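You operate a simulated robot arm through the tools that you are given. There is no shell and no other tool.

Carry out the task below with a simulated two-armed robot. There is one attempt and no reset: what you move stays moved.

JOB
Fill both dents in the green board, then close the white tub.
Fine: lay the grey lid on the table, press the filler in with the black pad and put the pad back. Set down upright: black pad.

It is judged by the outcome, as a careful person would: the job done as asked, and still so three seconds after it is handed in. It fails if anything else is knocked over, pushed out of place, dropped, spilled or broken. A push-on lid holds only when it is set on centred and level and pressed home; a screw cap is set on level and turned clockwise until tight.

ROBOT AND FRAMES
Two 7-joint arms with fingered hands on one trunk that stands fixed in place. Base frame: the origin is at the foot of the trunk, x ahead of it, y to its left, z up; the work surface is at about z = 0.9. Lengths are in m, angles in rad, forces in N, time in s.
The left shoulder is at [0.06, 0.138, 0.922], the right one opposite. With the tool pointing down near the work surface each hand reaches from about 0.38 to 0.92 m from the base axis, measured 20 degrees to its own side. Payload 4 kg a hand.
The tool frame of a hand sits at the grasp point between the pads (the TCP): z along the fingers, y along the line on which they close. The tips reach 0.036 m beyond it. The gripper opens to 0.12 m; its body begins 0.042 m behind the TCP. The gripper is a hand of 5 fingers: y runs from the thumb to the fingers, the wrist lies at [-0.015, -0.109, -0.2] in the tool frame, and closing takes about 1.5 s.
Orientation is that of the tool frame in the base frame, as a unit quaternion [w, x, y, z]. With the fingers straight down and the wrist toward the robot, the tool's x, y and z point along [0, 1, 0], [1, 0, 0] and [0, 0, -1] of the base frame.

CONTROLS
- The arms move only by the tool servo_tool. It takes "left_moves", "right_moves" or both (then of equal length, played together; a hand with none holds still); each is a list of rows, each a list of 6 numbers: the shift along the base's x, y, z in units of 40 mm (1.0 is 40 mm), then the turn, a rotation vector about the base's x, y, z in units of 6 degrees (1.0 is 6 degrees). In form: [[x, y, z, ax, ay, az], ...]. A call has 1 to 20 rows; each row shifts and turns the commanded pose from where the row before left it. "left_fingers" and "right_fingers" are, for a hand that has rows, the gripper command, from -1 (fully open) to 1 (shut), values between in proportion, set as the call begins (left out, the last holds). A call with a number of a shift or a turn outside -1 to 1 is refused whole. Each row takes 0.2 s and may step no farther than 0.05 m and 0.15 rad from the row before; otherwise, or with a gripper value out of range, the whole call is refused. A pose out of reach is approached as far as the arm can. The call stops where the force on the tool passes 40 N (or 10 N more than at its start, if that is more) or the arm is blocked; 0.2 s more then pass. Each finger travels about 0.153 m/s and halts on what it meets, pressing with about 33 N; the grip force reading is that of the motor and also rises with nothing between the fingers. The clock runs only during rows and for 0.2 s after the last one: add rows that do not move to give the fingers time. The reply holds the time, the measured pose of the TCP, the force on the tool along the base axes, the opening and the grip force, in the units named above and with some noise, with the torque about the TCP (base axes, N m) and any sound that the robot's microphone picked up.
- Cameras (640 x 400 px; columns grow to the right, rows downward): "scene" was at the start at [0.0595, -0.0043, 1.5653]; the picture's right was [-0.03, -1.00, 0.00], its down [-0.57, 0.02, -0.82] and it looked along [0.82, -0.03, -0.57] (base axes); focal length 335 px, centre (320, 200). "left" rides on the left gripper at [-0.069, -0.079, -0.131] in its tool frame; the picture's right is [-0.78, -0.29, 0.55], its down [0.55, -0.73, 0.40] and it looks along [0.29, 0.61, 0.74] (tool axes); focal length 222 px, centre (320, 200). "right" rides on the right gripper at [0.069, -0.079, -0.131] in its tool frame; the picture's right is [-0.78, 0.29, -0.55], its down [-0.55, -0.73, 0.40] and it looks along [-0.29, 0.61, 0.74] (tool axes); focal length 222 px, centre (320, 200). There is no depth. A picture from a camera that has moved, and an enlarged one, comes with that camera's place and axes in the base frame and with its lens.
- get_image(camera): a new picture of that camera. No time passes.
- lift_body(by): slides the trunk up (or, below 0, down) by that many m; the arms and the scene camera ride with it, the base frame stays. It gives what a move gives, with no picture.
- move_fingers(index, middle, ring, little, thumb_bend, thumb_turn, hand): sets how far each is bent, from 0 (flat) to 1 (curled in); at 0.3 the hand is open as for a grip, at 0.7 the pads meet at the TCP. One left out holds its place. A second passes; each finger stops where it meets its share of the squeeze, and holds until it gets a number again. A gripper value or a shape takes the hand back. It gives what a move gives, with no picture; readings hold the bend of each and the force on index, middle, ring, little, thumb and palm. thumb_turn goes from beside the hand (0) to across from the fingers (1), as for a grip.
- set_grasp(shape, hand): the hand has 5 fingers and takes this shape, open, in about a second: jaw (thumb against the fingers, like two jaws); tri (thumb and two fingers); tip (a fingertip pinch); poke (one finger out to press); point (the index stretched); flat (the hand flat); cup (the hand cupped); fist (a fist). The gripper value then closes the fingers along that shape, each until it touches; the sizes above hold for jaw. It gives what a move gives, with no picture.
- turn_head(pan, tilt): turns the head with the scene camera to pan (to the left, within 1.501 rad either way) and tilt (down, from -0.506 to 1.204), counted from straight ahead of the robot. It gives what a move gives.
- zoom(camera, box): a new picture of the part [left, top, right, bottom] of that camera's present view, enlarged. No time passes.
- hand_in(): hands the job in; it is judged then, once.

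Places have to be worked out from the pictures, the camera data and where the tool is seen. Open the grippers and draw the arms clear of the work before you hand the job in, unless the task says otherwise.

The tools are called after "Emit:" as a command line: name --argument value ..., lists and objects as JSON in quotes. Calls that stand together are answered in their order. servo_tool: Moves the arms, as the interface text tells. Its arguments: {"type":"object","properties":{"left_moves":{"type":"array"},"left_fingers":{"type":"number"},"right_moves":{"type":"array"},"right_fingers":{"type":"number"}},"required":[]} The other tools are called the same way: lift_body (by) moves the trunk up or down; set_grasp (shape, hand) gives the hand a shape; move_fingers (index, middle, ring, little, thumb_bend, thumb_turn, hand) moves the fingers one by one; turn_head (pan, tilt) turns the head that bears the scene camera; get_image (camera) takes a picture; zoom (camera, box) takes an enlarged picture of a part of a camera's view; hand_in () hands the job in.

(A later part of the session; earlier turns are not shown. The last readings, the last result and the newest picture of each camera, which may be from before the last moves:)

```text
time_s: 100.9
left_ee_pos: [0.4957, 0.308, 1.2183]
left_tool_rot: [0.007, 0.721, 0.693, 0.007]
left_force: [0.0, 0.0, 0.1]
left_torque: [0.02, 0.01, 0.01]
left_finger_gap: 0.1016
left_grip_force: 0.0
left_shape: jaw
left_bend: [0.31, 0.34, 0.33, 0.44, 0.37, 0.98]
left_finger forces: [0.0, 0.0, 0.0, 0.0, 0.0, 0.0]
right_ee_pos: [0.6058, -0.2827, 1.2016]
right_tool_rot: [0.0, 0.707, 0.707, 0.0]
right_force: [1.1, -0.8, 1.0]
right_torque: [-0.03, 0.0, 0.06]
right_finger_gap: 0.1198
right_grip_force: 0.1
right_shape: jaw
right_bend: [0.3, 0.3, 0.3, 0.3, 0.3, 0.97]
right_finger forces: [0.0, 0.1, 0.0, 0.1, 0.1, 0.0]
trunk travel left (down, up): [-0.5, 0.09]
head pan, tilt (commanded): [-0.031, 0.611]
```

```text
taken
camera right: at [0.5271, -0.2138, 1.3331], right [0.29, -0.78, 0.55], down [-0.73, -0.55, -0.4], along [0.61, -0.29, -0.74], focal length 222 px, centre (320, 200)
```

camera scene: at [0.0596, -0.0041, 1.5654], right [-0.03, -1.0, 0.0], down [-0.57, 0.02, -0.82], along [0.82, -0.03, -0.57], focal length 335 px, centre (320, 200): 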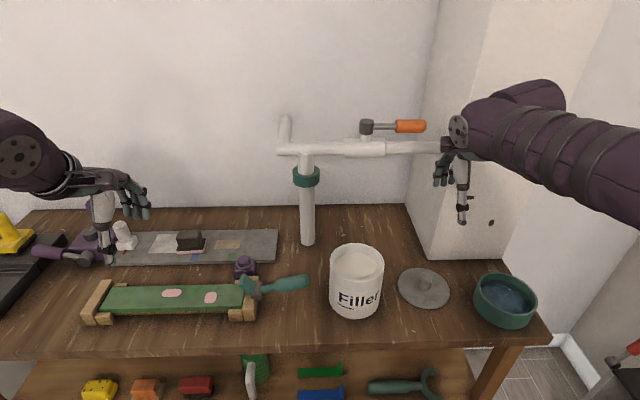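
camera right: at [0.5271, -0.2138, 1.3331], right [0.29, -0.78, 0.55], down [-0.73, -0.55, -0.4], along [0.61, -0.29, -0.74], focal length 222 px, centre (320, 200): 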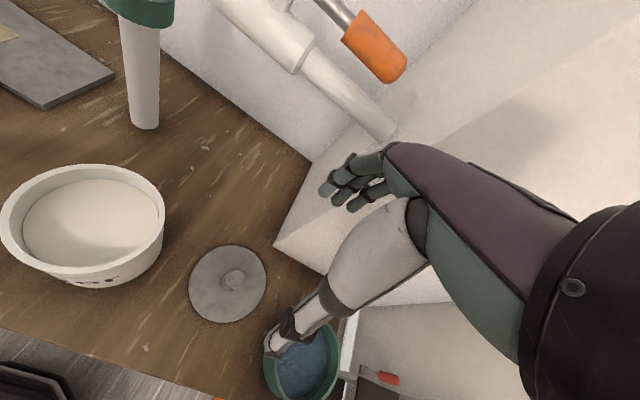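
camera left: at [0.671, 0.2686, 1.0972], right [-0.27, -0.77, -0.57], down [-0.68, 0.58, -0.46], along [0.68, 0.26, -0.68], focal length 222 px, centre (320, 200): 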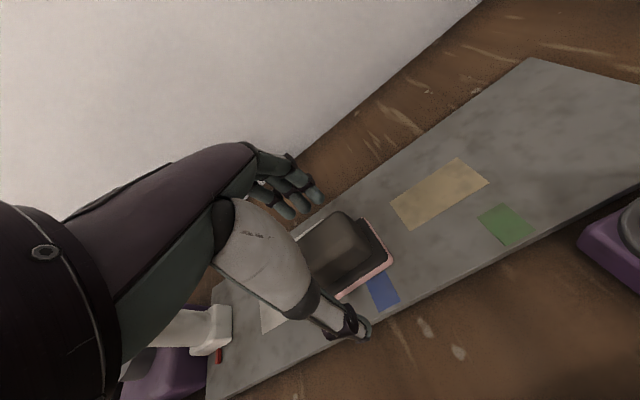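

Emit:
zoom --camera "right" --box '[160, 220, 300, 340]'

Emit:
zoom --camera "scene" --box '[380, 250, 470, 325]'

Emit:
zoom --camera "scene" --box '[150, 215, 250, 278]'

```text
3.33 times, centred on (230, 280) of right
camera zoom: at [0.5271, -0.2138, 1.3331], right [0.29, -0.78, 0.55], down [-0.73, -0.55, -0.4], along [0.61, -0.29, -0.74], focal length 740 px, centre (620, -67)
```

zoom: 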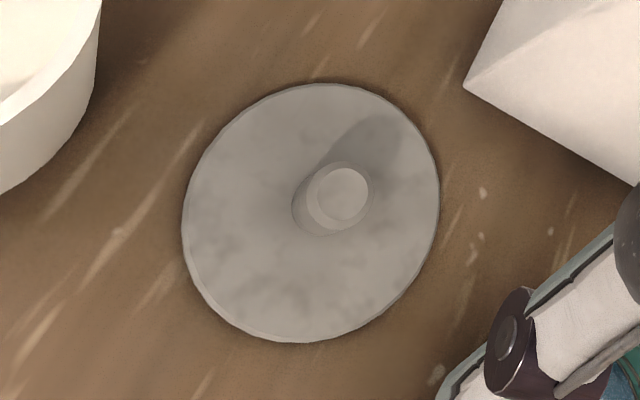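

```text
5.33 times, centred on (425, 288) of scene
camera zoom: at [0.0596, -0.0041, 1.5654], right [-0.03, -1.0, 0.0], down [-0.57, 0.02, -0.82], along [0.82, -0.03, -0.57], focal length 1785 px, centre (-240, -267)
```

zoom: 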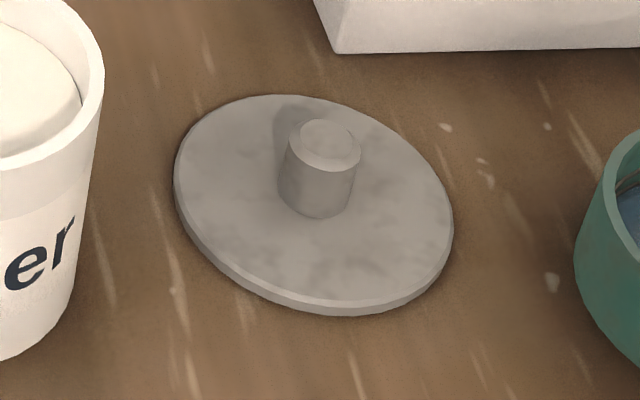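

```text
6.35 times, centred on (200, 246) of scene
camera zoom: at [0.0596, -0.0041, 1.5654], right [-0.03, -1.0, 0.0], down [-0.57, 0.02, -0.82], along [0.82, -0.03, -0.57], focal length 2125 px, centre (1082, -95)
```

zoom: 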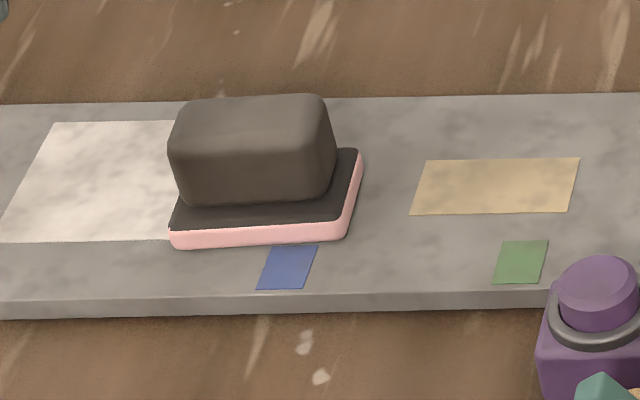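

The knob top is at about (0.612, -0.280, 0.948). I position the right hand at (0.611, -0.271) — same hold as before — and lower to z≈0.95.

Emit:
servo_tool --right_moves '[[0.13, 0.29, -0.6, 0, 0, 0], [0, 0, -0.9, 0, 0, 0], [0, 0, -0.9, 0, 0, 0], [0, 0, -0.9, 0, 0, 0], [0, 0, -0.9, 0, 0, 0], [0, 0, -0.9, 0, 0, 0], [0, 0, -0.9, 0, 0, 0], [0, 0, -0.2, 0, 0, 0], [0, 0, 0, 0, 0, 0]]'

Emit:
get_image --camera "right"

Emit:
zoom --camera "scene" --box '[380, 230, 470, 325]'

```text
time_s: 102.9
left_ee_pos: [0.4967, 0.308, 1.218]
left_tool_rot: [0.006, 0.72, 0.694, 0.006]
left_force: [0.1, -0.9, 0.1]
left_torque: [0.02, -0.01, 0.01]
left_finger_gap: 0.1022
left_grip_force: 0.0
left_shape: jaw
left_bend: [0.31, 0.34, 0.33, 0.44, 0.37, 0.98]
left_finger forces: [0.1, 0.1, 0.0, 0.0, 0.0, 0.0]
right_ee_pos: [0.6108, -0.2696, 0.9524]
right_tool_rot: [0.001, 0.707, 0.707, 0.0]
right_force: [-0.1, 0.9, 0.0]
right_torque: [0.0, -0.01, -0.05]
right_finger_gap: 0.1197
right_grip_force: 0.1
right_shape: jaw
right_bend: [0.3, 0.3, 0.3, 0.3, 0.3, 0.97]
right_finger forces: [0.0, 0.0, 0.1, 0.1, 0.0, 0.1]
trunk travel left (down, up): [-0.5, 0.09]
head pan, tilt (commanded): [-0.031, 0.611]
```

```text
taken
camera right: at [0.5324, -0.2021, 1.0849], right [0.29, -0.78, 0.55], down [-0.73, -0.55, -0.4], along [0.61, -0.29, -0.74], focal length 222 px, centre (320, 200)
```

right: 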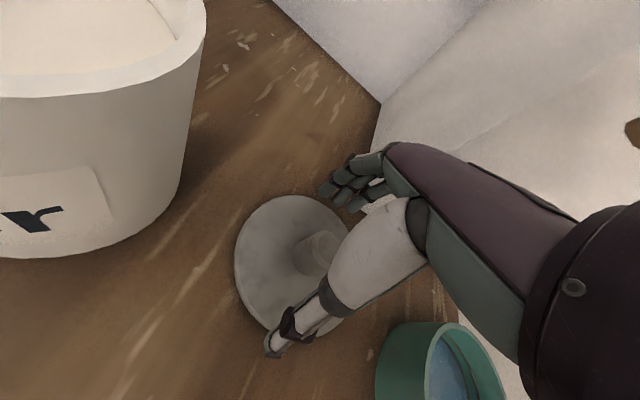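

```text
4.21 times, centred on (425, 278) of scene
camera zoom: at [0.0596, -0.0041, 1.5653], right [-0.03, -1.0, 0.0], down [-0.57, 0.02, -0.82], along [0.82, -0.03, -0.57], focal length 1410 px, centre (-122, -126)
```

zoom: 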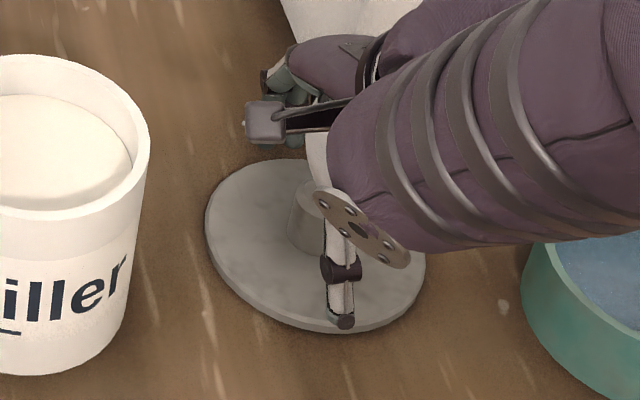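

Alignment matches the former hold. I close on the knob.

Emit:
servo_tool --right_moves '[[0, 0, -0.06, 0, 0, 0], [0, 0, 0, 0, 0, 0], [0, 0, 0, 0, 0, 0], [0, 0, 0, 0, 0, 0], [0, 0, 0, 0, 0, 0], [0, 0, 0, 0, 0, 0], [0, 0, 0, 0, 0, 0], [0, 0, 0, 0, 0, 0], [0, 0, 0, 0, 0, 0]]' --right_fingers 1.0

Emit:
get_image --camera "right"

Emit:
zoom --camera "scene" --box '[380, 230, 470, 325]'

```text
time_s: 104.9
left_ee_pos: [0.4952, 0.3091, 1.217]
left_tool_rot: [0.006, 0.72, 0.694, 0.008]
left_force: [-0.2, 0.4, -0.4]
left_torque: [-0.01, -0.02, 0.0]
left_finger_gap: 0.1015
left_grip_force: 0.1
left_shape: jaw
left_bend: [0.31, 0.34, 0.33, 0.44, 0.37, 0.98]
left_finger forces: [0.0, 0.0, 0.0, 0.0, 0.0, 0.1]
right_ee_pos: [0.6109, -0.2704, 0.952]
right_tool_rot: [0.0, 0.707, 0.707, 0.0]
right_force: [0.0, 0.8, 0.4]
right_torque: [0.02, -0.06, -0.01]
right_finger_gap: 0.0171
right_grip_force: 32.7
right_shape: jaw
right_bend: [0.71, 0.6, 0.68, 0.7, 0.71, 1.0]
right_finger forces: [13.8, 10.7, 7.1, 0.1, 23.3, 0.0]
trunk travel left (down, up): [-0.5, 0.09]
head pan, tilt (commanded): [-0.031, 0.611]
```

```text
taken
camera right: at [0.5324, -0.2021, 1.0826], right [0.29, -0.78, 0.55], down [-0.73, -0.55, -0.4], along [0.61, -0.29, -0.74], focal length 222 px, centre (320, 200)
```

right: 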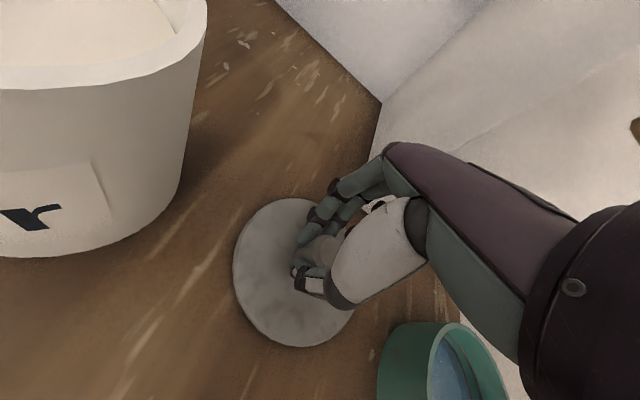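

```text
4.21 times, centred on (425, 278) of scene
camera zoom: at [0.0596, -0.0042, 1.5653], right [-0.03, -1.0, 0.0], down [-0.57, 0.02, -0.82], along [0.82, -0.03, -0.57], focal length 1410 px, centre (-122, -126)
```

zoom: 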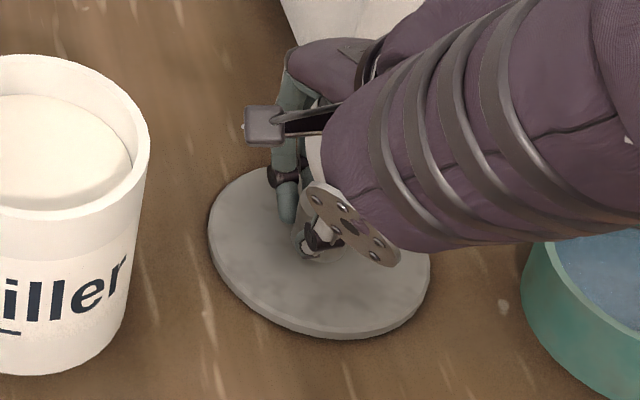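

Good grip with three fingers and thumb. I lift the lid and check that it hangs level.

Emit:
servo_tool --right_moves '[[0, 0, 0.3, 0, 0, 0], [0, 0, 0.6, 0, 0, 0], [0, 0, 0.9, 0, 0, 0], [0, 0, 0.9, 0, 0, 0], [0, 0, 0.9, 0, 0, 0], [0, 0, 0.9, 0, 0, 0], [0, 0, 0.5, 0, 0, 0], [0, 0, 0, 0, 0, 0]]'

Emit:
get_image --camera "scene"

Emit:
get_image --camera "right"

Emit:
get_image --camera "left"

```text
time_s: 106.7
left_ee_pos: [0.4958, 0.308, 1.217]
left_tool_rot: [0.008, 0.721, 0.693, 0.007]
left_force: [0.2, 1.0, 0.0]
left_torque: [-0.01, 0.0, 0.0]
left_finger_gap: 0.1017
left_grip_force: 0.0
left_shape: jaw
left_bend: [0.31, 0.34, 0.33, 0.44, 0.37, 0.98]
left_finger forces: [0.0, 0.0, 0.0, 0.0, 0.1, 0.1]
right_ee_pos: [0.6109, -0.2715, 1.1537]
right_tool_rot: [0.001, 0.707, 0.707, 0.0]
right_force: [0.4, 0.5, -0.6]
right_torque: [0.05, 0.02, -0.03]
right_finger_gap: 0.0164
right_grip_force: 33.5
right_shape: jaw
right_bend: [0.71, 0.6, 0.69, 0.7, 0.71, 1.0]
right_finger forces: [14.0, 10.5, 7.3, 0.0, 23.1, 0.0]
trunk travel left (down, up): [-0.5, 0.09]
head pan, tilt (commanded): [-0.031, 0.611]
```

```text
taken
camera scene: at [0.0597, -0.0043, 1.5653], right [-0.03, -1.0, 0.0], down [-0.57, 0.02, -0.82], along [0.82, -0.03, -0.57], focal length 335 px, centre (320, 200)
```

scene: 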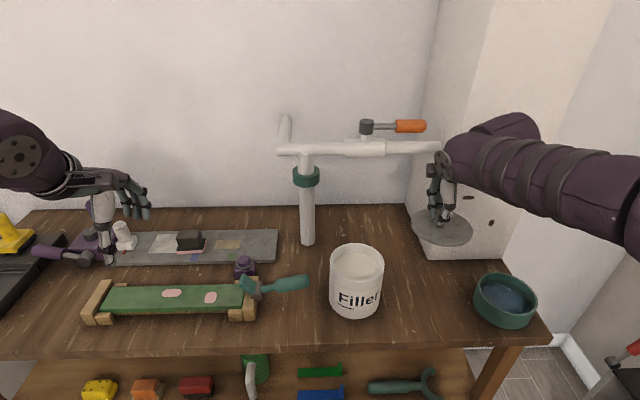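

```text
taken
camera right: at [0.5325, -0.2028, 1.2842], right [0.29, -0.79, 0.55], down [-0.73, -0.55, -0.4], along [0.61, -0.29, -0.74], focal length 222 px, centre (320, 200)
```

right: 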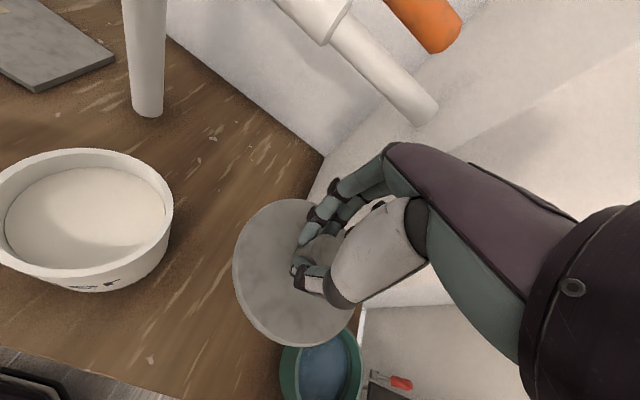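

```text
taken
camera left: at [0.4105, 0.2415, 1.3468], right [-0.31, -0.77, -0.55], down [-0.71, 0.58, -0.41], along [0.64, 0.26, -0.72], focal length 222 px, centre (320, 200)
```

left: 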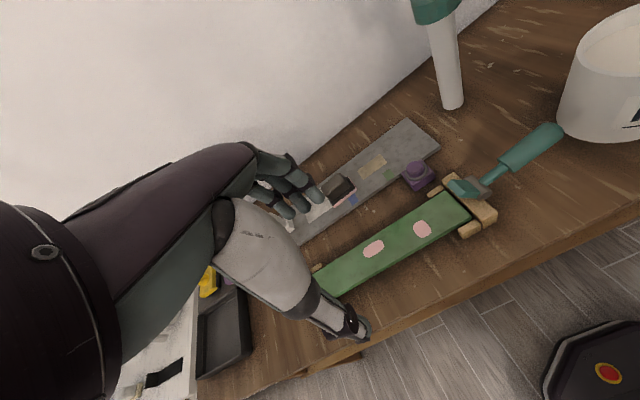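

The lid hangs level. I carry it over the tub at height, and move the left hand back to a spot where its camera sees the tub from the side.

Emit:
servo_tool --right_moves '[[-0.1, 0.5, 0, 0, 0, 0], [-0.1, 0.8, 0, 0, 0, 0], [-0.1, 0.9, 0, 0, 0, 0], [-0.1, 0.9, 0, 0, 0, 0], [-0.1, 0.8, 0, 0, 0, 0], [-0.13, 0.55, 0, 0, 0, 0], [0, 0, 0, 0, 0, 0]]' --left_moves '[[-0.1, -0.35, 0.2, 0, 0, -0.1], [-0.1, -0.35, 0.2, 0, 0, -0.1], [-0.1, -0.35, 0.2, 0, 0, -0.1], [-0.1, -0.35, 0.2, 0, 0, 0], [-0.1, 0, 0.2, 0, 0, 0], [-0.1, 0, 0.2, 0, 0, 0], [0, 0, 0, 0, 0, 0]]'

Emit:
zoom --camera "scene" --box '[310, 190, 410, 325]'

Emit:
get_image --camera "left"

Emit:
get_image --camera "right"

```text
time_s: 108.3
left_ee_pos: [0.4704, 0.2519, 1.2669]
left_tool_rot: [0.007, 0.731, 0.682, 0.006]
left_force: [-0.2, 0.3, -0.4]
left_torque: [-0.03, 0.02, 0.05]
left_finger_gap: 0.1019
left_grip_force: 0.0
left_shape: jaw
left_bend: [0.31, 0.34, 0.33, 0.44, 0.37, 0.98]
left_finger forces: [0.0, 0.0, 0.0, 0.0, 0.0, 0.0]
right_ee_pos: [0.5858, -0.0939, 1.1515]
right_tool_rot: [-0.001, 0.707, 0.707, 0.0]
right_force: [0.2, -0.4, 0.0]
right_torque: [-0.02, 0.02, 0.03]
right_finger_gap: 0.0165
right_grip_force: 32.4
right_shape: jaw
right_bend: [0.71, 0.6, 0.69, 0.7, 0.71, 1.0]
right_finger forces: [14.2, 10.7, 7.5, 0.1, 22.9, 0.1]
trunk travel left (down, up): [-0.5, 0.09]
head pan, tilt (commanded): [-0.031, 0.611]
```

```text
2.96 times, centred on (360, 258) of scene
camera zoom: at [0.0597, -0.0043, 1.5653], right [-0.03, -1.0, 0.0], down [-0.57, 0.02, -0.82], along [0.82, -0.03, -0.57], focal length 992 px, centre (202, 30)
```

zoom: 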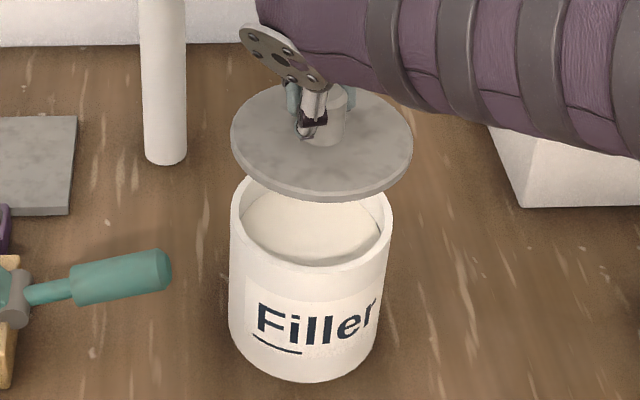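

```text
taken
camera left: at [0.3837, 0.1879, 1.3953], right [-0.33, -0.76, -0.55], down [-0.69, 0.6, -0.41], along [0.64, 0.24, -0.72], focal length 222 px, centre (320, 200)
```

left: 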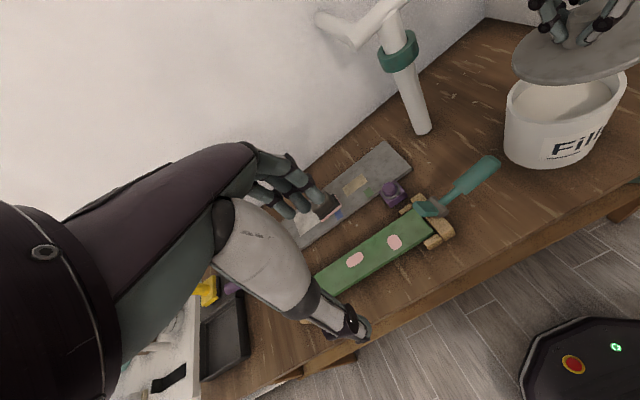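

```text
taken
camera right: at [0.5075, -0.0242, 1.2827], right [0.29, -0.79, 0.55], down [-0.74, -0.55, -0.4], along [0.61, -0.29, -0.74], focal length 222 px, centre (320, 200)
```

right: 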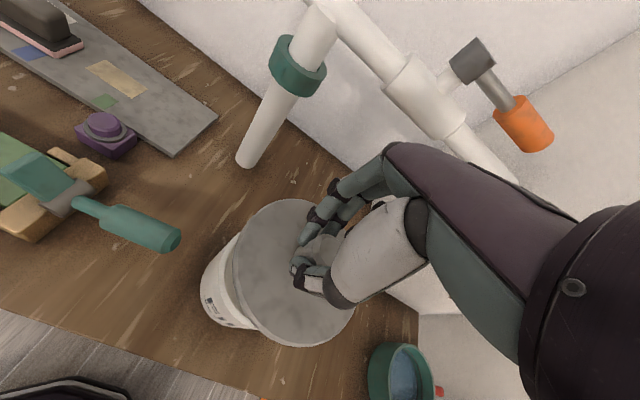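

The lid is over the tub. Before lowering I check its level and centring closely.

Emit:
zoom --camera "scene" --box '[325, 205, 405, 265]'

Emit:
zoom --camera "left" --box '[480, 0, 640, 180]'

Emit:
zoom --camera "right" --box '[180, 180, 380, 360]'

```text
6.67 times, centred on (365, 235) of scene
camera zoom: at [0.0597, -0.0043, 1.5653], right [-0.03, -1.0, 0.0], down [-0.57, 0.02, -0.82], along [0.82, -0.03, -0.57], focal length 2232 px, centre (20, -33)
```

zoom: 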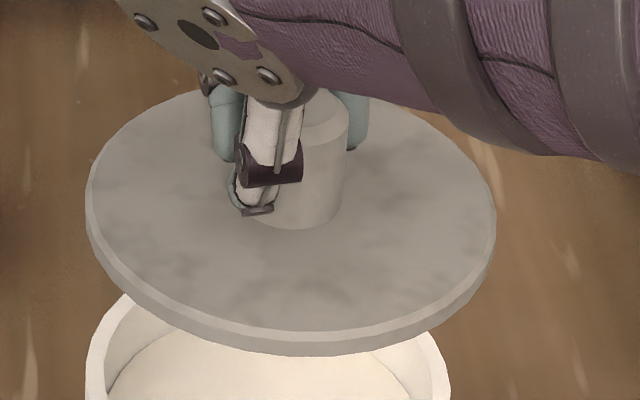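

```text
2.22 times, centred on (560, 90) of left
camera zoom: at [0.3837, 0.1879, 1.3953], right [-0.33, -0.76, -0.55], down [-0.69, 0.6, -0.41], along [0.64, 0.24, -0.72], focal length 494 px, centre (-213, 444)
```

zoom: 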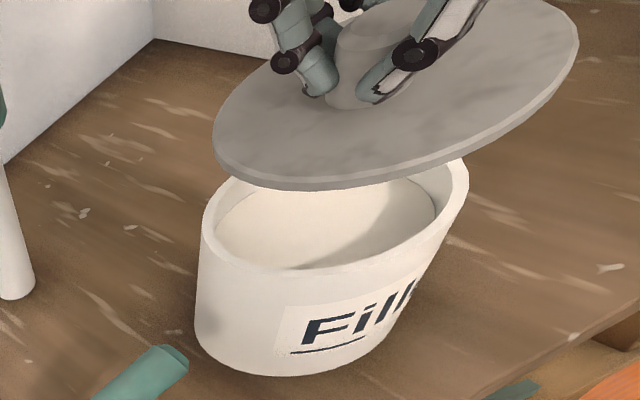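

```text
2.22 times, centred on (280, 270) of right
camera zoom: at [0.5075, -0.0242, 1.2827], right [0.29, -0.79, 0.55], down [-0.74, -0.55, -0.4], along [0.61, -0.29, -0.74], focal length 494 px, centre (409, 44)
```

zoom: 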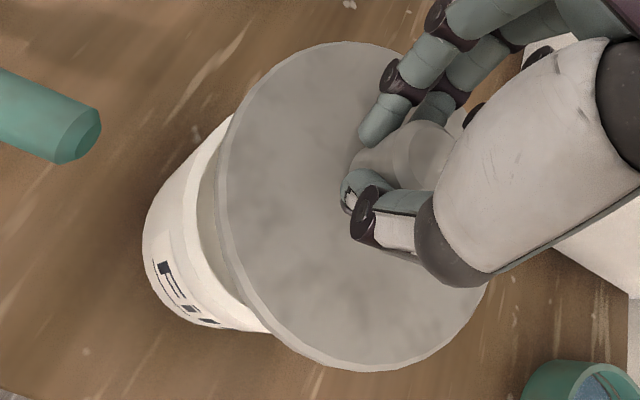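

The lid sags a few degrees: its right (-y) side is lower (left extreme at row ~190, right at ~217, where level would be ~199/191). I roll the hand about -6° around x to level it and measure again.

Emit:
servo_tool --right_moves '[[0, 0, 0, -0.5, 0, 0], [0, 0, 0, -0.5, 0, 0], [0, 0, 0, 0, 0, 0]]'

Emit:
zoom --camera "scene" --box '[325, 205, 405, 265]'

Emit:
zoom --camera "left" --box '[480, 0, 640, 180]'

```text
time_s: 109.1
left_ee_pos: [0.4712, 0.2523, 1.2663]
left_tool_rot: [0.007, 0.731, 0.682, 0.006]
left_force: [0.0, -0.1, -0.1]
left_torque: [0.0, 0.01, -0.02]
left_finger_gap: 0.1017
left_grip_force: 0.1
left_shape: jaw
left_bend: [0.31, 0.34, 0.33, 0.44, 0.37, 0.98]
left_finger forces: [0.0, 0.0, 0.0, 0.0, 0.1, 0.0]
right_ee_pos: [0.5863, -0.0941, 1.153]
right_tool_rot: [0.038, 0.706, 0.706, -0.037]
right_force: [0.6, 0.4, -1.4]
right_torque: [0.05, 0.0, 0.01]
right_finger_gap: 0.0165
right_grip_force: 33.5
right_shape: jaw
right_bend: [0.71, 0.6, 0.69, 0.7, 0.72, 1.0]
right_finger forces: [14.4, 10.7, 7.6, 0.0, 22.9, 0.0]
trunk travel left (down, up): [-0.5, 0.09]
head pan, tilt (commanded): [-0.031, 0.611]
```

```text
6.67 times, centred on (365, 235) of scene
camera zoom: at [0.0596, -0.0043, 1.5653], right [-0.03, -1.0, 0.0], down [-0.57, 0.02, -0.82], along [0.82, -0.03, -0.57], focal length 2232 px, centre (20, -33)
```

zoom: 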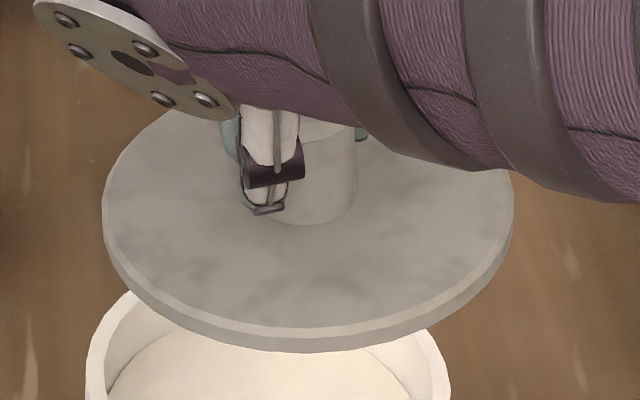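

```text
2.22 times, centred on (560, 90) of left
camera zoom: at [0.3838, 0.188, 1.3952], right [-0.33, -0.76, -0.55], down [-0.69, 0.6, -0.41], along [0.64, 0.24, -0.72], focal length 494 px, centre (-213, 444)
```

zoom: 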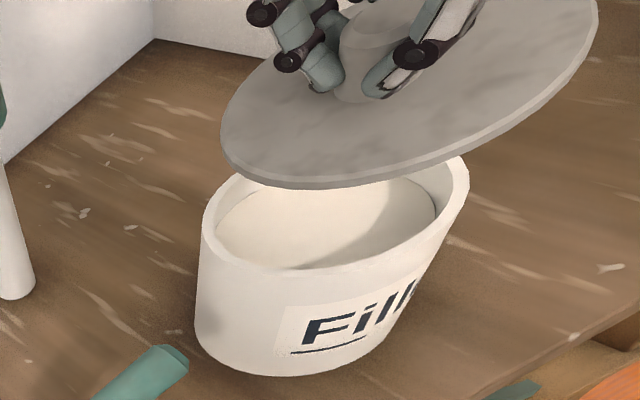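

Roll is now level. But the front edge measures high (ellipse half-height 123 px instead of ~141 px), so the near side is raised by roughly 5–6°. I pitch the hand -5.5° about y and re-measure.

Emit:
servo_tool --right_moves '[[0, 0, 0, 0, -0.5, 0], [0, 0, 0, 0, -0.4, 0], [0, 0, 0, 0, 0, 0]]'

Emit:
zoom --camera "scene" --box '[325, 205, 405, 265]'

Emit:
zoom --camera "left" --box '[480, 0, 640, 180]'

Emit:
get_image --camera "right"

```text
time_s: 109.9
left_ee_pos: [0.471, 0.2527, 1.2667]
left_tool_rot: [0.007, 0.731, 0.682, 0.007]
left_force: [1.2, -0.3, 0.8]
left_torque: [0.03, 0.0, 0.0]
left_finger_gap: 0.1018
left_grip_force: 0.1
left_shape: jaw
left_bend: [0.31, 0.34, 0.33, 0.44, 0.37, 0.98]
left_finger forces: [0.1, 0.0, 0.0, 0.0, 0.0, 0.0]
right_ee_pos: [0.5867, -0.0931, 1.1525]
right_tool_rot: [0.07, 0.707, 0.703, -0.004]
right_force: [0.5, -0.1, -0.7]
right_torque: [0.0, 0.01, -0.01]
right_finger_gap: 0.0163
right_grip_force: 33.1
right_shape: jaw
right_bend: [0.71, 0.6, 0.69, 0.7, 0.72, 1.0]
right_finger forces: [14.4, 10.6, 7.6, 0.0, 23.0, 0.0]
trunk travel left (down, up): [-0.5, 0.09]
head pan, tilt (commanded): [-0.031, 0.611]
```

```text
6.67 times, centred on (365, 235) of scene
camera zoom: at [0.0596, -0.0042, 1.5653], right [-0.03, -1.0, 0.0], down [-0.57, 0.02, -0.82], along [0.82, -0.03, -0.57], focal length 2232 px, centre (20, -33)
```

zoom: 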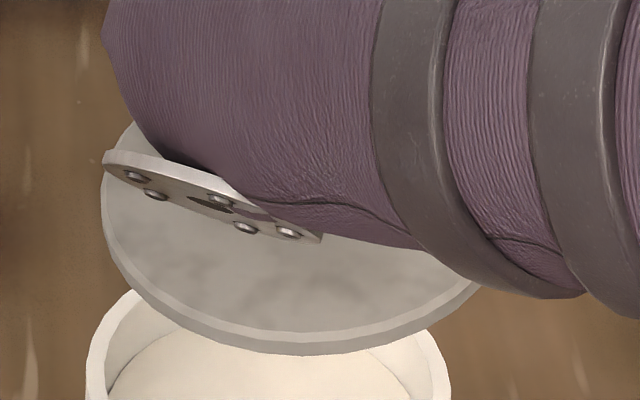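

```text
2.22 times, centred on (560, 90) of left
camera zoom: at [0.3838, 0.1881, 1.3952], right [-0.33, -0.76, -0.55], down [-0.69, 0.6, -0.41], along [0.64, 0.24, -0.72], focal length 494 px, centre (-213, 444)
```

zoom: 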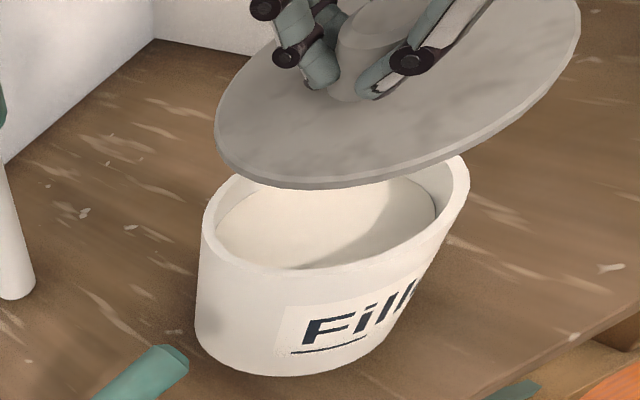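

```text
taken
camera right: at [0.4962, -0.0108, 1.267], right [0.23, -0.72, 0.65], down [-0.7, -0.59, -0.41], along [0.68, -0.36, -0.64], focal length 222 px, centre (320, 200)
```

right: 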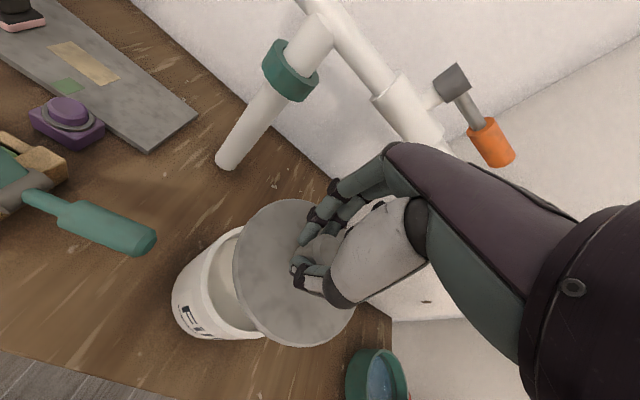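

The pitch correction looks right (left view shows lid edge parallel to rim). The lid sits ~5 mm too far to -y and ~2 mm far in x, so I correct that and lower to about 1 cm above the rim.

Emit:
servo_tool --right_moves '[[-0.05, 0.13, -0.4, 0, 0, 0], [0, 0, -0.5, 0, 0, 0], [0, 0, -0.5, 0, 0, 0], [0, 0, -0.15, 0, 0, 0], [0, 0, 0, 0, 0, 0]]'

Emit:
zoom --camera "left" --box '[480, 0, 640, 180]'

Emit:
zoom --camera "scene" --box '[320, 220, 400, 325]'

Emit:
zoom --camera "right" --box '[150, 180, 380, 360]'

```text
time_s: 111.1
left_ee_pos: [0.4711, 0.2525, 1.2655]
left_tool_rot: [0.008, 0.731, 0.682, 0.007]
left_force: [-0.9, 0.4, 1.0]
left_torque: [-0.03, 0.01, -0.01]
left_finger_gap: 0.1019
left_grip_force: 0.1
left_shape: jaw
left_bend: [0.31, 0.34, 0.33, 0.44, 0.37, 0.98]
left_finger forces: [0.0, 0.0, 0.1, 0.0, 0.0, 0.0]
right_ee_pos: [0.5841, -0.0879, 1.0895]
right_tool_rot: [0.07, 0.707, 0.704, -0.004]
right_force: [1.0, -0.3, -0.3]
right_torque: [0.01, -0.03, 0.01]
right_finger_gap: 0.0162
right_grip_force: 33.3
right_shape: jaw
right_bend: [0.71, 0.6, 0.69, 0.7, 0.72, 1.0]
right_finger forces: [14.4, 10.6, 7.8, 0.0, 22.9, 0.0]
trunk travel left (down, up): [-0.5, 0.09]
head pan, tilt (commanded): [-0.031, 0.611]
```

```text
2.22 times, centred on (560, 90) of left
camera zoom: at [0.3838, 0.1881, 1.3952], right [-0.33, -0.76, -0.55], down [-0.69, 0.6, -0.41], along [0.64, 0.24, -0.72], focal length 494 px, centre (-213, 444)
```

zoom: 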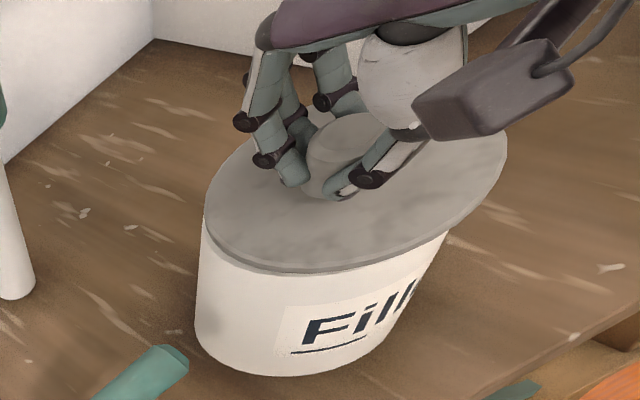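

```text
3.81 times, centred on (360, 272) of scene
camera zoom: at [0.0596, -0.0042, 1.5653], right [-0.03, -1.0, 0.0], down [-0.57, 0.02, -0.82], along [0.82, -0.03, -0.57], focal length 1275 px, centre (168, -76)
```

zoom: 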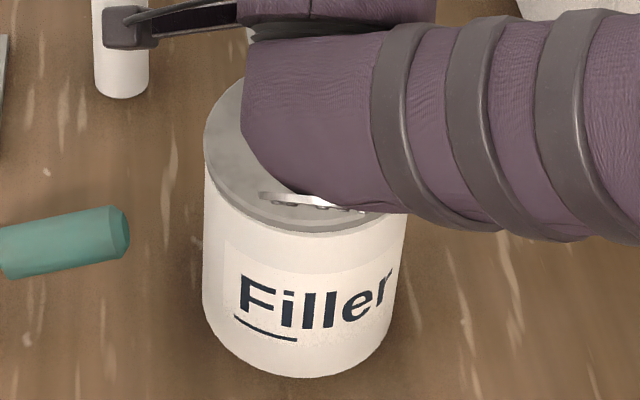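

```text
2.22 times, centred on (265, 270) of right
camera zoom: at [0.4937, -0.0059, 1.2047], right [0.23, -0.72, 0.65], down [-0.7, -0.59, -0.41], along [0.68, -0.36, -0.64], focal length 494 px, centre (442, 44)
```

zoom: 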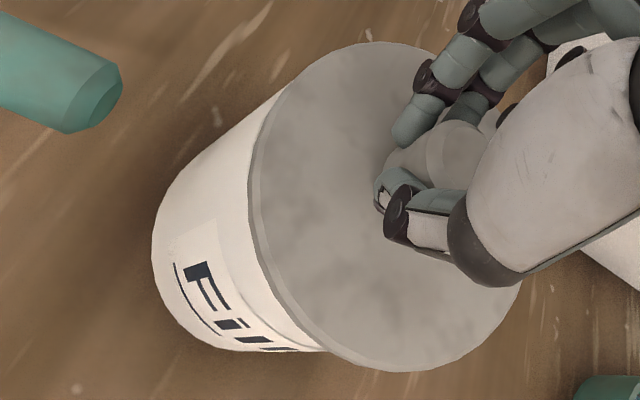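

Compared with the original seated lid, the lid's edge lines up laterally within ~1 mm and looks parallel to the rim, about 6–10 mm above it. I lower in 2 mm steps watching force.

Emit:
servo_tool --right_moves '[[0, 0, -0.06, 0, 0, 0], [0, 0, -0.06, 0, 0, 0], [0, 0, 0, 0, 0, 0]]'

Emit:
zoom --camera "left" --box '[500, 30, 640, 180]'

Emit:
zoom --camera "scene" --box '[320, 220, 400, 325]'

```text
time_s: 111.9
left_ee_pos: [0.4708, 0.2526, 1.2671]
left_tool_rot: [0.008, 0.731, 0.682, 0.007]
left_force: [-0.2, -0.3, 0.4]
left_torque: [0.05, 0.0, -0.01]
left_finger_gap: 0.1018
left_grip_force: 0.1
left_shape: jaw
left_bend: [0.31, 0.34, 0.33, 0.44, 0.37, 0.98]
left_finger forces: [0.0, 0.0, 0.1, 0.0, 0.0, 0.0]
right_ee_pos: [0.5834, -0.0886, 1.0852]
right_tool_rot: [0.07, 0.707, 0.704, -0.003]
right_force: [-0.4, 0.4, -1.5]
right_torque: [0.04, 0.0, 0.0]
right_finger_gap: 0.0163
right_grip_force: 33.1
right_shape: jaw
right_bend: [0.71, 0.6, 0.69, 0.7, 0.72, 1.0]
right_finger forces: [14.4, 10.6, 7.8, 0.1, 22.9, 0.1]
trunk travel left (down, up): [-0.5, 0.09]
head pan, tilt (commanded): [-0.031, 0.611]
```

```text
2.67 times, centred on (570, 105) of left
camera zoom: at [0.3838, 0.1881, 1.3952], right [-0.33, -0.76, -0.55], down [-0.69, 0.6, -0.41], along [0.64, 0.24, -0.72], focal length 592 px, centre (-347, 453)
```

zoom: 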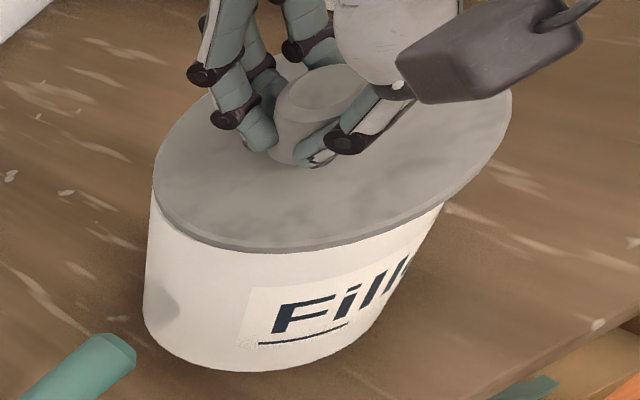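

```text
3.81 times, centred on (360, 272) of scene
camera zoom: at [0.0596, -0.0042, 1.5653], right [-0.03, -1.0, 0.0], down [-0.57, 0.02, -0.82], along [0.82, -0.03, -0.57], focal length 1275 px, centre (168, -76)
```

zoom: 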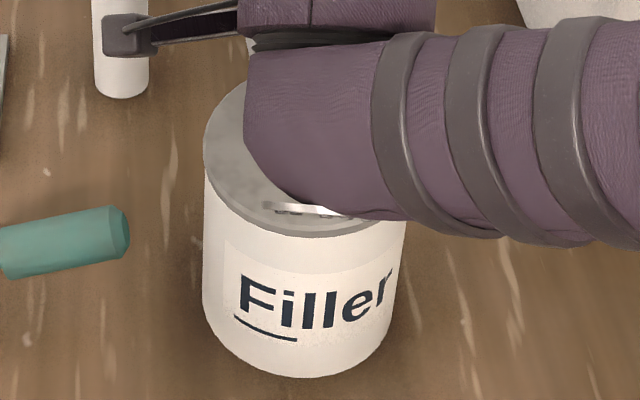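

Still no contact force; the lid's front edge is within a millimetre or two of its original image position. I continue down in 1.5–2 mm steps.

Emit:
servo_tool --right_moves '[[0, 0, -0.05, 0, 0, 0], [0, 0, -0.04, 0, 0, 0], [0, 0, 0, 0, 0, 0]]'

```text
time_s: 112.7
left_ee_pos: [0.4723, 0.2519, 1.2668]
left_tool_rot: [0.007, 0.731, 0.682, 0.007]
left_force: [0.1, -0.3, 0.6]
left_torque: [0.03, 0.0, -0.02]
left_finger_gap: 0.1017
left_grip_force: 0.1
left_shape: jaw
left_bend: [0.31, 0.34, 0.33, 0.44, 0.37, 0.98]
left_finger forces: [0.0, 0.0, 0.0, 0.0, 0.0, 0.0]
right_ee_pos: [0.5845, -0.0873, 1.0807]
right_tool_rot: [0.07, 0.707, 0.703, -0.004]
right_force: [-0.2, -1.3, -0.2]
right_torque: [0.03, -0.02, 0.02]
right_finger_gap: 0.0165
right_grip_force: 33.3
right_shape: jaw
right_bend: [0.71, 0.6, 0.69, 0.7, 0.72, 1.0]
right_finger forces: [14.6, 10.6, 7.8, 0.1, 23.1, 0.1]
trunk travel left (down, up): [-0.5, 0.09]
head pan, tilt (commanded): [-0.031, 0.611]
```

Emit:
zoom --camera "left" --box '[500, 30, 640, 180]'

Emit:
zoom --camera "scene" --box '[320, 220, 400, 325]'

Emit:
zoom --camera "right" --box '[150, 180, 380, 360]'

```text
2.67 times, centred on (570, 105) of left
camera zoom: at [0.3838, 0.1881, 1.3952], right [-0.33, -0.76, -0.55], down [-0.69, 0.6, -0.41], along [0.64, 0.24, -0.72], focal length 592 px, centre (-347, 453)
```

zoom: 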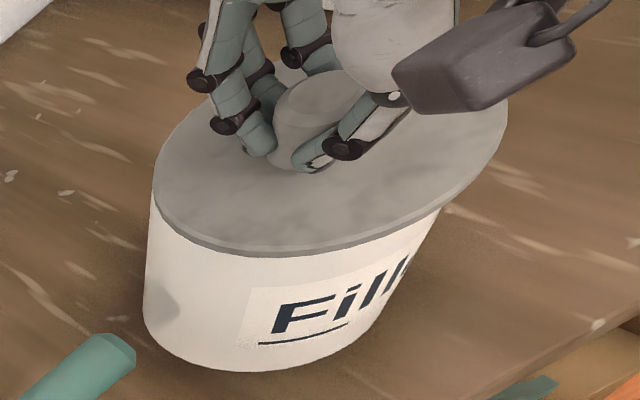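

```text
3.81 times, centred on (360, 272) of scene
camera zoom: at [0.0596, -0.0043, 1.5653], right [-0.03, -1.0, 0.0], down [-0.57, 0.02, -0.82], along [0.82, -0.03, -0.57], focal length 1275 px, centre (168, -76)
```

zoom: 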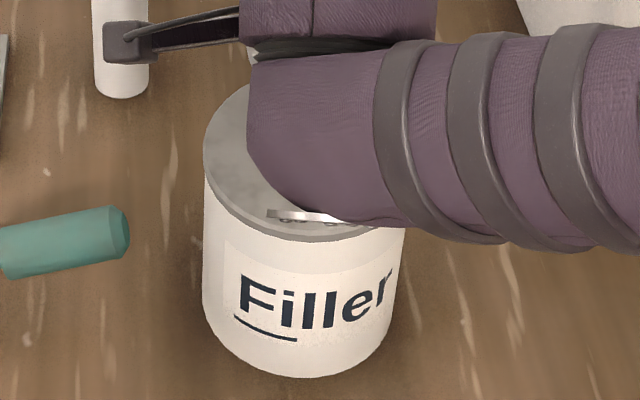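

```text
2.22 times, centred on (265, 270) of right
camera zoom: at [0.4939, -0.0059, 1.1964], right [0.23, -0.72, 0.65], down [-0.7, -0.59, -0.41], along [0.68, -0.36, -0.64], focal length 494 px, centre (442, 44)
```

zoom: 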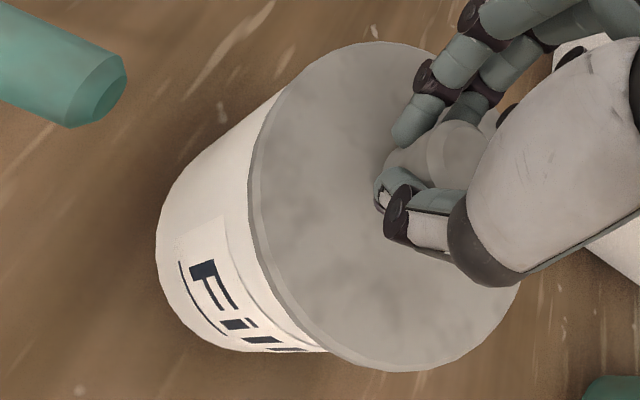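

No contact yet, and the front edge now images slightly nearer than the original seat, so the lid is ~2–3 mm too close in x. I shift +2.5 mm in x and keep lowering.

Emit:
servo_tool --right_moves '[[0.065, 0.01, 0, 0, 0, 0], [0, 0, -0.04, 0, 0, 0], [0, 0, -0.04, 0, 0, 0], [0, 0, 0, 0, 0, 0]]'

Emit:
zoom --camera "scene" --box '[320, 220, 400, 325]'

Emit:
zoom --camera "left" --box '[500, 30, 640, 180]'

```text
time_s: 113.7
left_ee_pos: [0.4721, 0.2519, 1.266]
left_tool_rot: [0.007, 0.732, 0.682, 0.007]
left_force: [0.0, 0.7, 1.0]
left_torque: [-0.02, -0.01, 0.01]
left_finger_gap: 0.102
left_grip_force: 0.1
left_shape: jaw
left_bend: [0.31, 0.34, 0.33, 0.44, 0.37, 0.98]
left_finger forces: [0.0, 0.0, 0.0, 0.0, 0.1, 0.1]
right_ee_pos: [0.5868, -0.0874, 1.0792]
right_tool_rot: [0.071, 0.708, 0.703, -0.004]
right_force: [0.4, -1.8, 3.7]
right_torque: [0.09, 0.07, 0.01]
right_finger_gap: 0.0164
right_grip_force: 32.8
right_shape: jaw
right_bend: [0.71, 0.6, 0.69, 0.7, 0.72, 1.0]
right_finger forces: [15.4, 10.4, 8.7, 0.0, 23.2, 0.1]
trunk travel left (down, up): [-0.5, 0.09]
head pan, tilt (commanded): [-0.031, 0.611]
```

```text
3.81 times, centred on (360, 272) of scene
camera zoom: at [0.0594, -0.0044, 1.5654], right [-0.03, -1.0, 0.0], down [-0.57, 0.02, -0.82], along [0.82, -0.03, -0.57], focal length 1275 px, centre (168, -76)
```

zoom: 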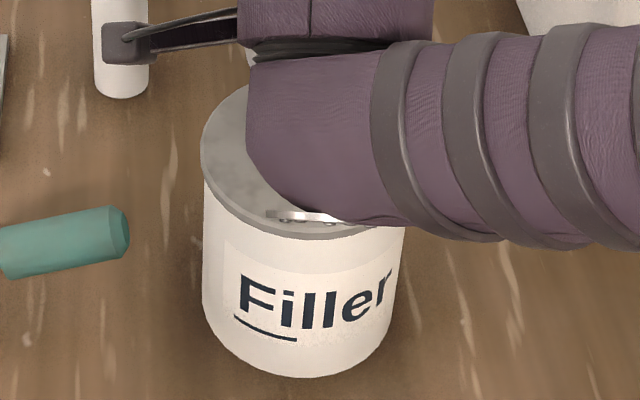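

```text
2.67 times, centred on (570, 105) of left
camera zoom: at [0.3836, 0.188, 1.3953], right [-0.33, -0.76, -0.55], down [-0.69, 0.6, -0.41], along [0.65, 0.24, -0.72], focal length 592 px, centre (-347, 453)
```

zoom: 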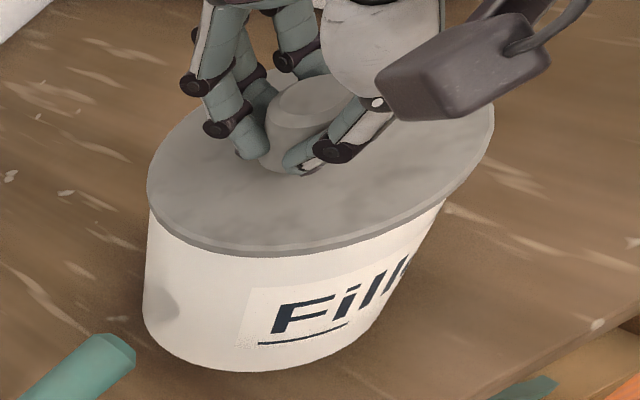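

Light contact (3.7 N) with the lid concentric within about a millimetre and level. I press down gently through the grip and listen for a snap.

Emit:
servo_tool --right_moves '[[0, 0, -0.05, 0, 0, 0], [0, 0, -0.05, 0, 0, 0], [0, 0, 0, 0, 0, 0]]'

Emit:
zoom --camera "scene" --box '[320, 220, 400, 325]'

Emit:
zoom --camera "left" --box '[500, 30, 640, 180]'

```text
time_s: 114.5
left_ee_pos: [0.4711, 0.2522, 1.2678]
left_tool_rot: [0.008, 0.732, 0.682, 0.006]
left_force: [-0.4, 0.6, -0.4]
left_torque: [0.0, 0.03, 0.03]
left_finger_gap: 0.1017
left_grip_force: 0.0
left_shape: jaw
left_bend: [0.31, 0.34, 0.33, 0.44, 0.37, 0.98]
left_finger forces: [0.1, 0.0, 0.0, 0.1, 0.0, 0.0]
right_ee_pos: [0.5869, -0.0873, 1.0743]
right_tool_rot: [0.07, 0.707, 0.703, -0.003]
right_force: [1.5, -1.0, 5.5]
right_torque: [0.12, 0.0, 0.03]
right_finger_gap: 0.016
right_grip_force: 32.7
right_shape: jaw
right_bend: [0.71, 0.6, 0.69, 0.7, 0.73, 1.0]
right_finger forces: [16.1, 11.0, 9.4, 0.1, 23.8, 0.0]
trunk travel left (down, up): [-0.5, 0.09]
head pan, tilt (commanded): [-0.031, 0.611]
```

```text
3.81 times, centred on (360, 272) of scene
camera zoom: at [0.0591, -0.0044, 1.5654], right [-0.03, -1.0, 0.0], down [-0.57, 0.02, -0.82], along [0.82, -0.03, -0.57], focal length 1275 px, centre (168, -76)
```

zoom: 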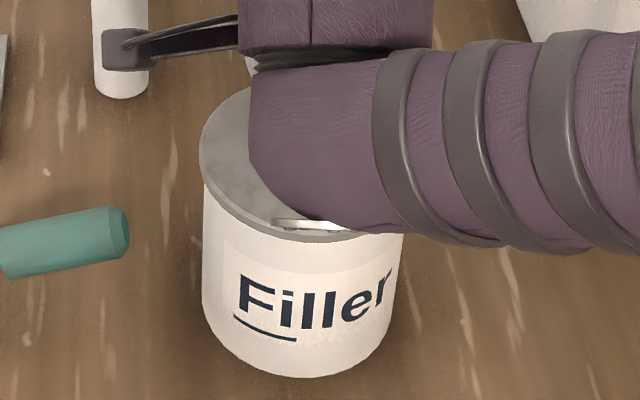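

```text
2.67 times, centred on (570, 105) of left
camera zoom: at [0.3834, 0.1879, 1.3954], right [-0.33, -0.76, -0.55], down [-0.69, 0.6, -0.41], along [0.65, 0.24, -0.72], focal length 592 px, centre (-347, 453)
```

zoom: 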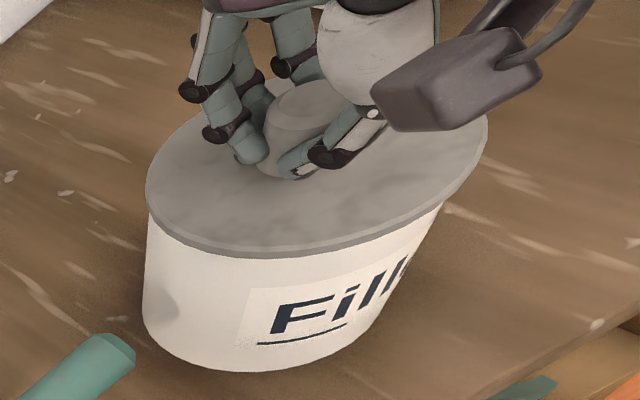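

Emit:
zoom --camera "scene" --box '[325, 235, 385, 275]'

Emit:
zoom --camera "left" --box '[550, 70, 640, 130]'

Emit:
get_image --camera "right"

```text
10.00 times, centred on (355, 255) of scene
camera zoom: at [0.0591, -0.0044, 1.5654], right [-0.03, -1.0, 0.0], down [-0.57, 0.02, -0.82], along [0.82, -0.03, -0.57], focal length 3348 px, centre (-30, -350)
```

zoom: 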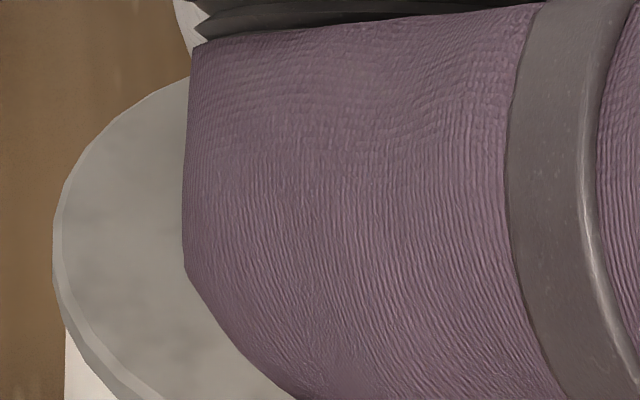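

```text
6.67 times, centred on (595, 100) of left
camera zoom: at [0.3834, 0.1879, 1.3954], right [-0.33, -0.76, -0.55], down [-0.69, 0.6, -0.41], along [0.65, 0.24, -0.72], focal length 1481 px, centre (-1513, 867)
```

zoom: 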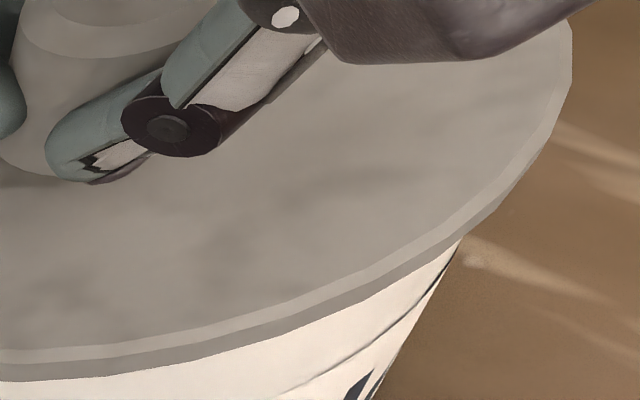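

```text
taken
camera right: at [0.4965, -0.0054, 1.1898], right [0.23, -0.72, 0.65], down [-0.7, -0.59, -0.41], along [0.68, -0.36, -0.64], focal length 222 px, centre (320, 200)
```

right: 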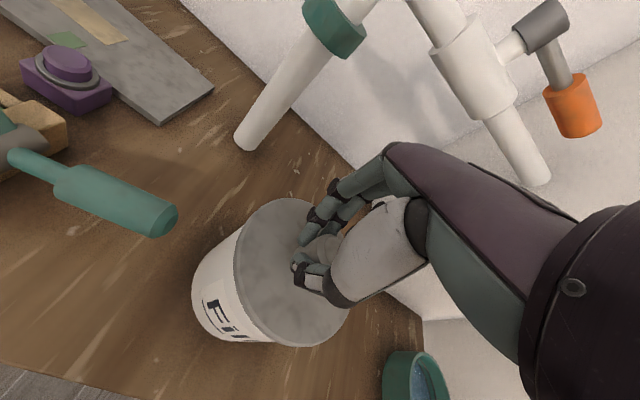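

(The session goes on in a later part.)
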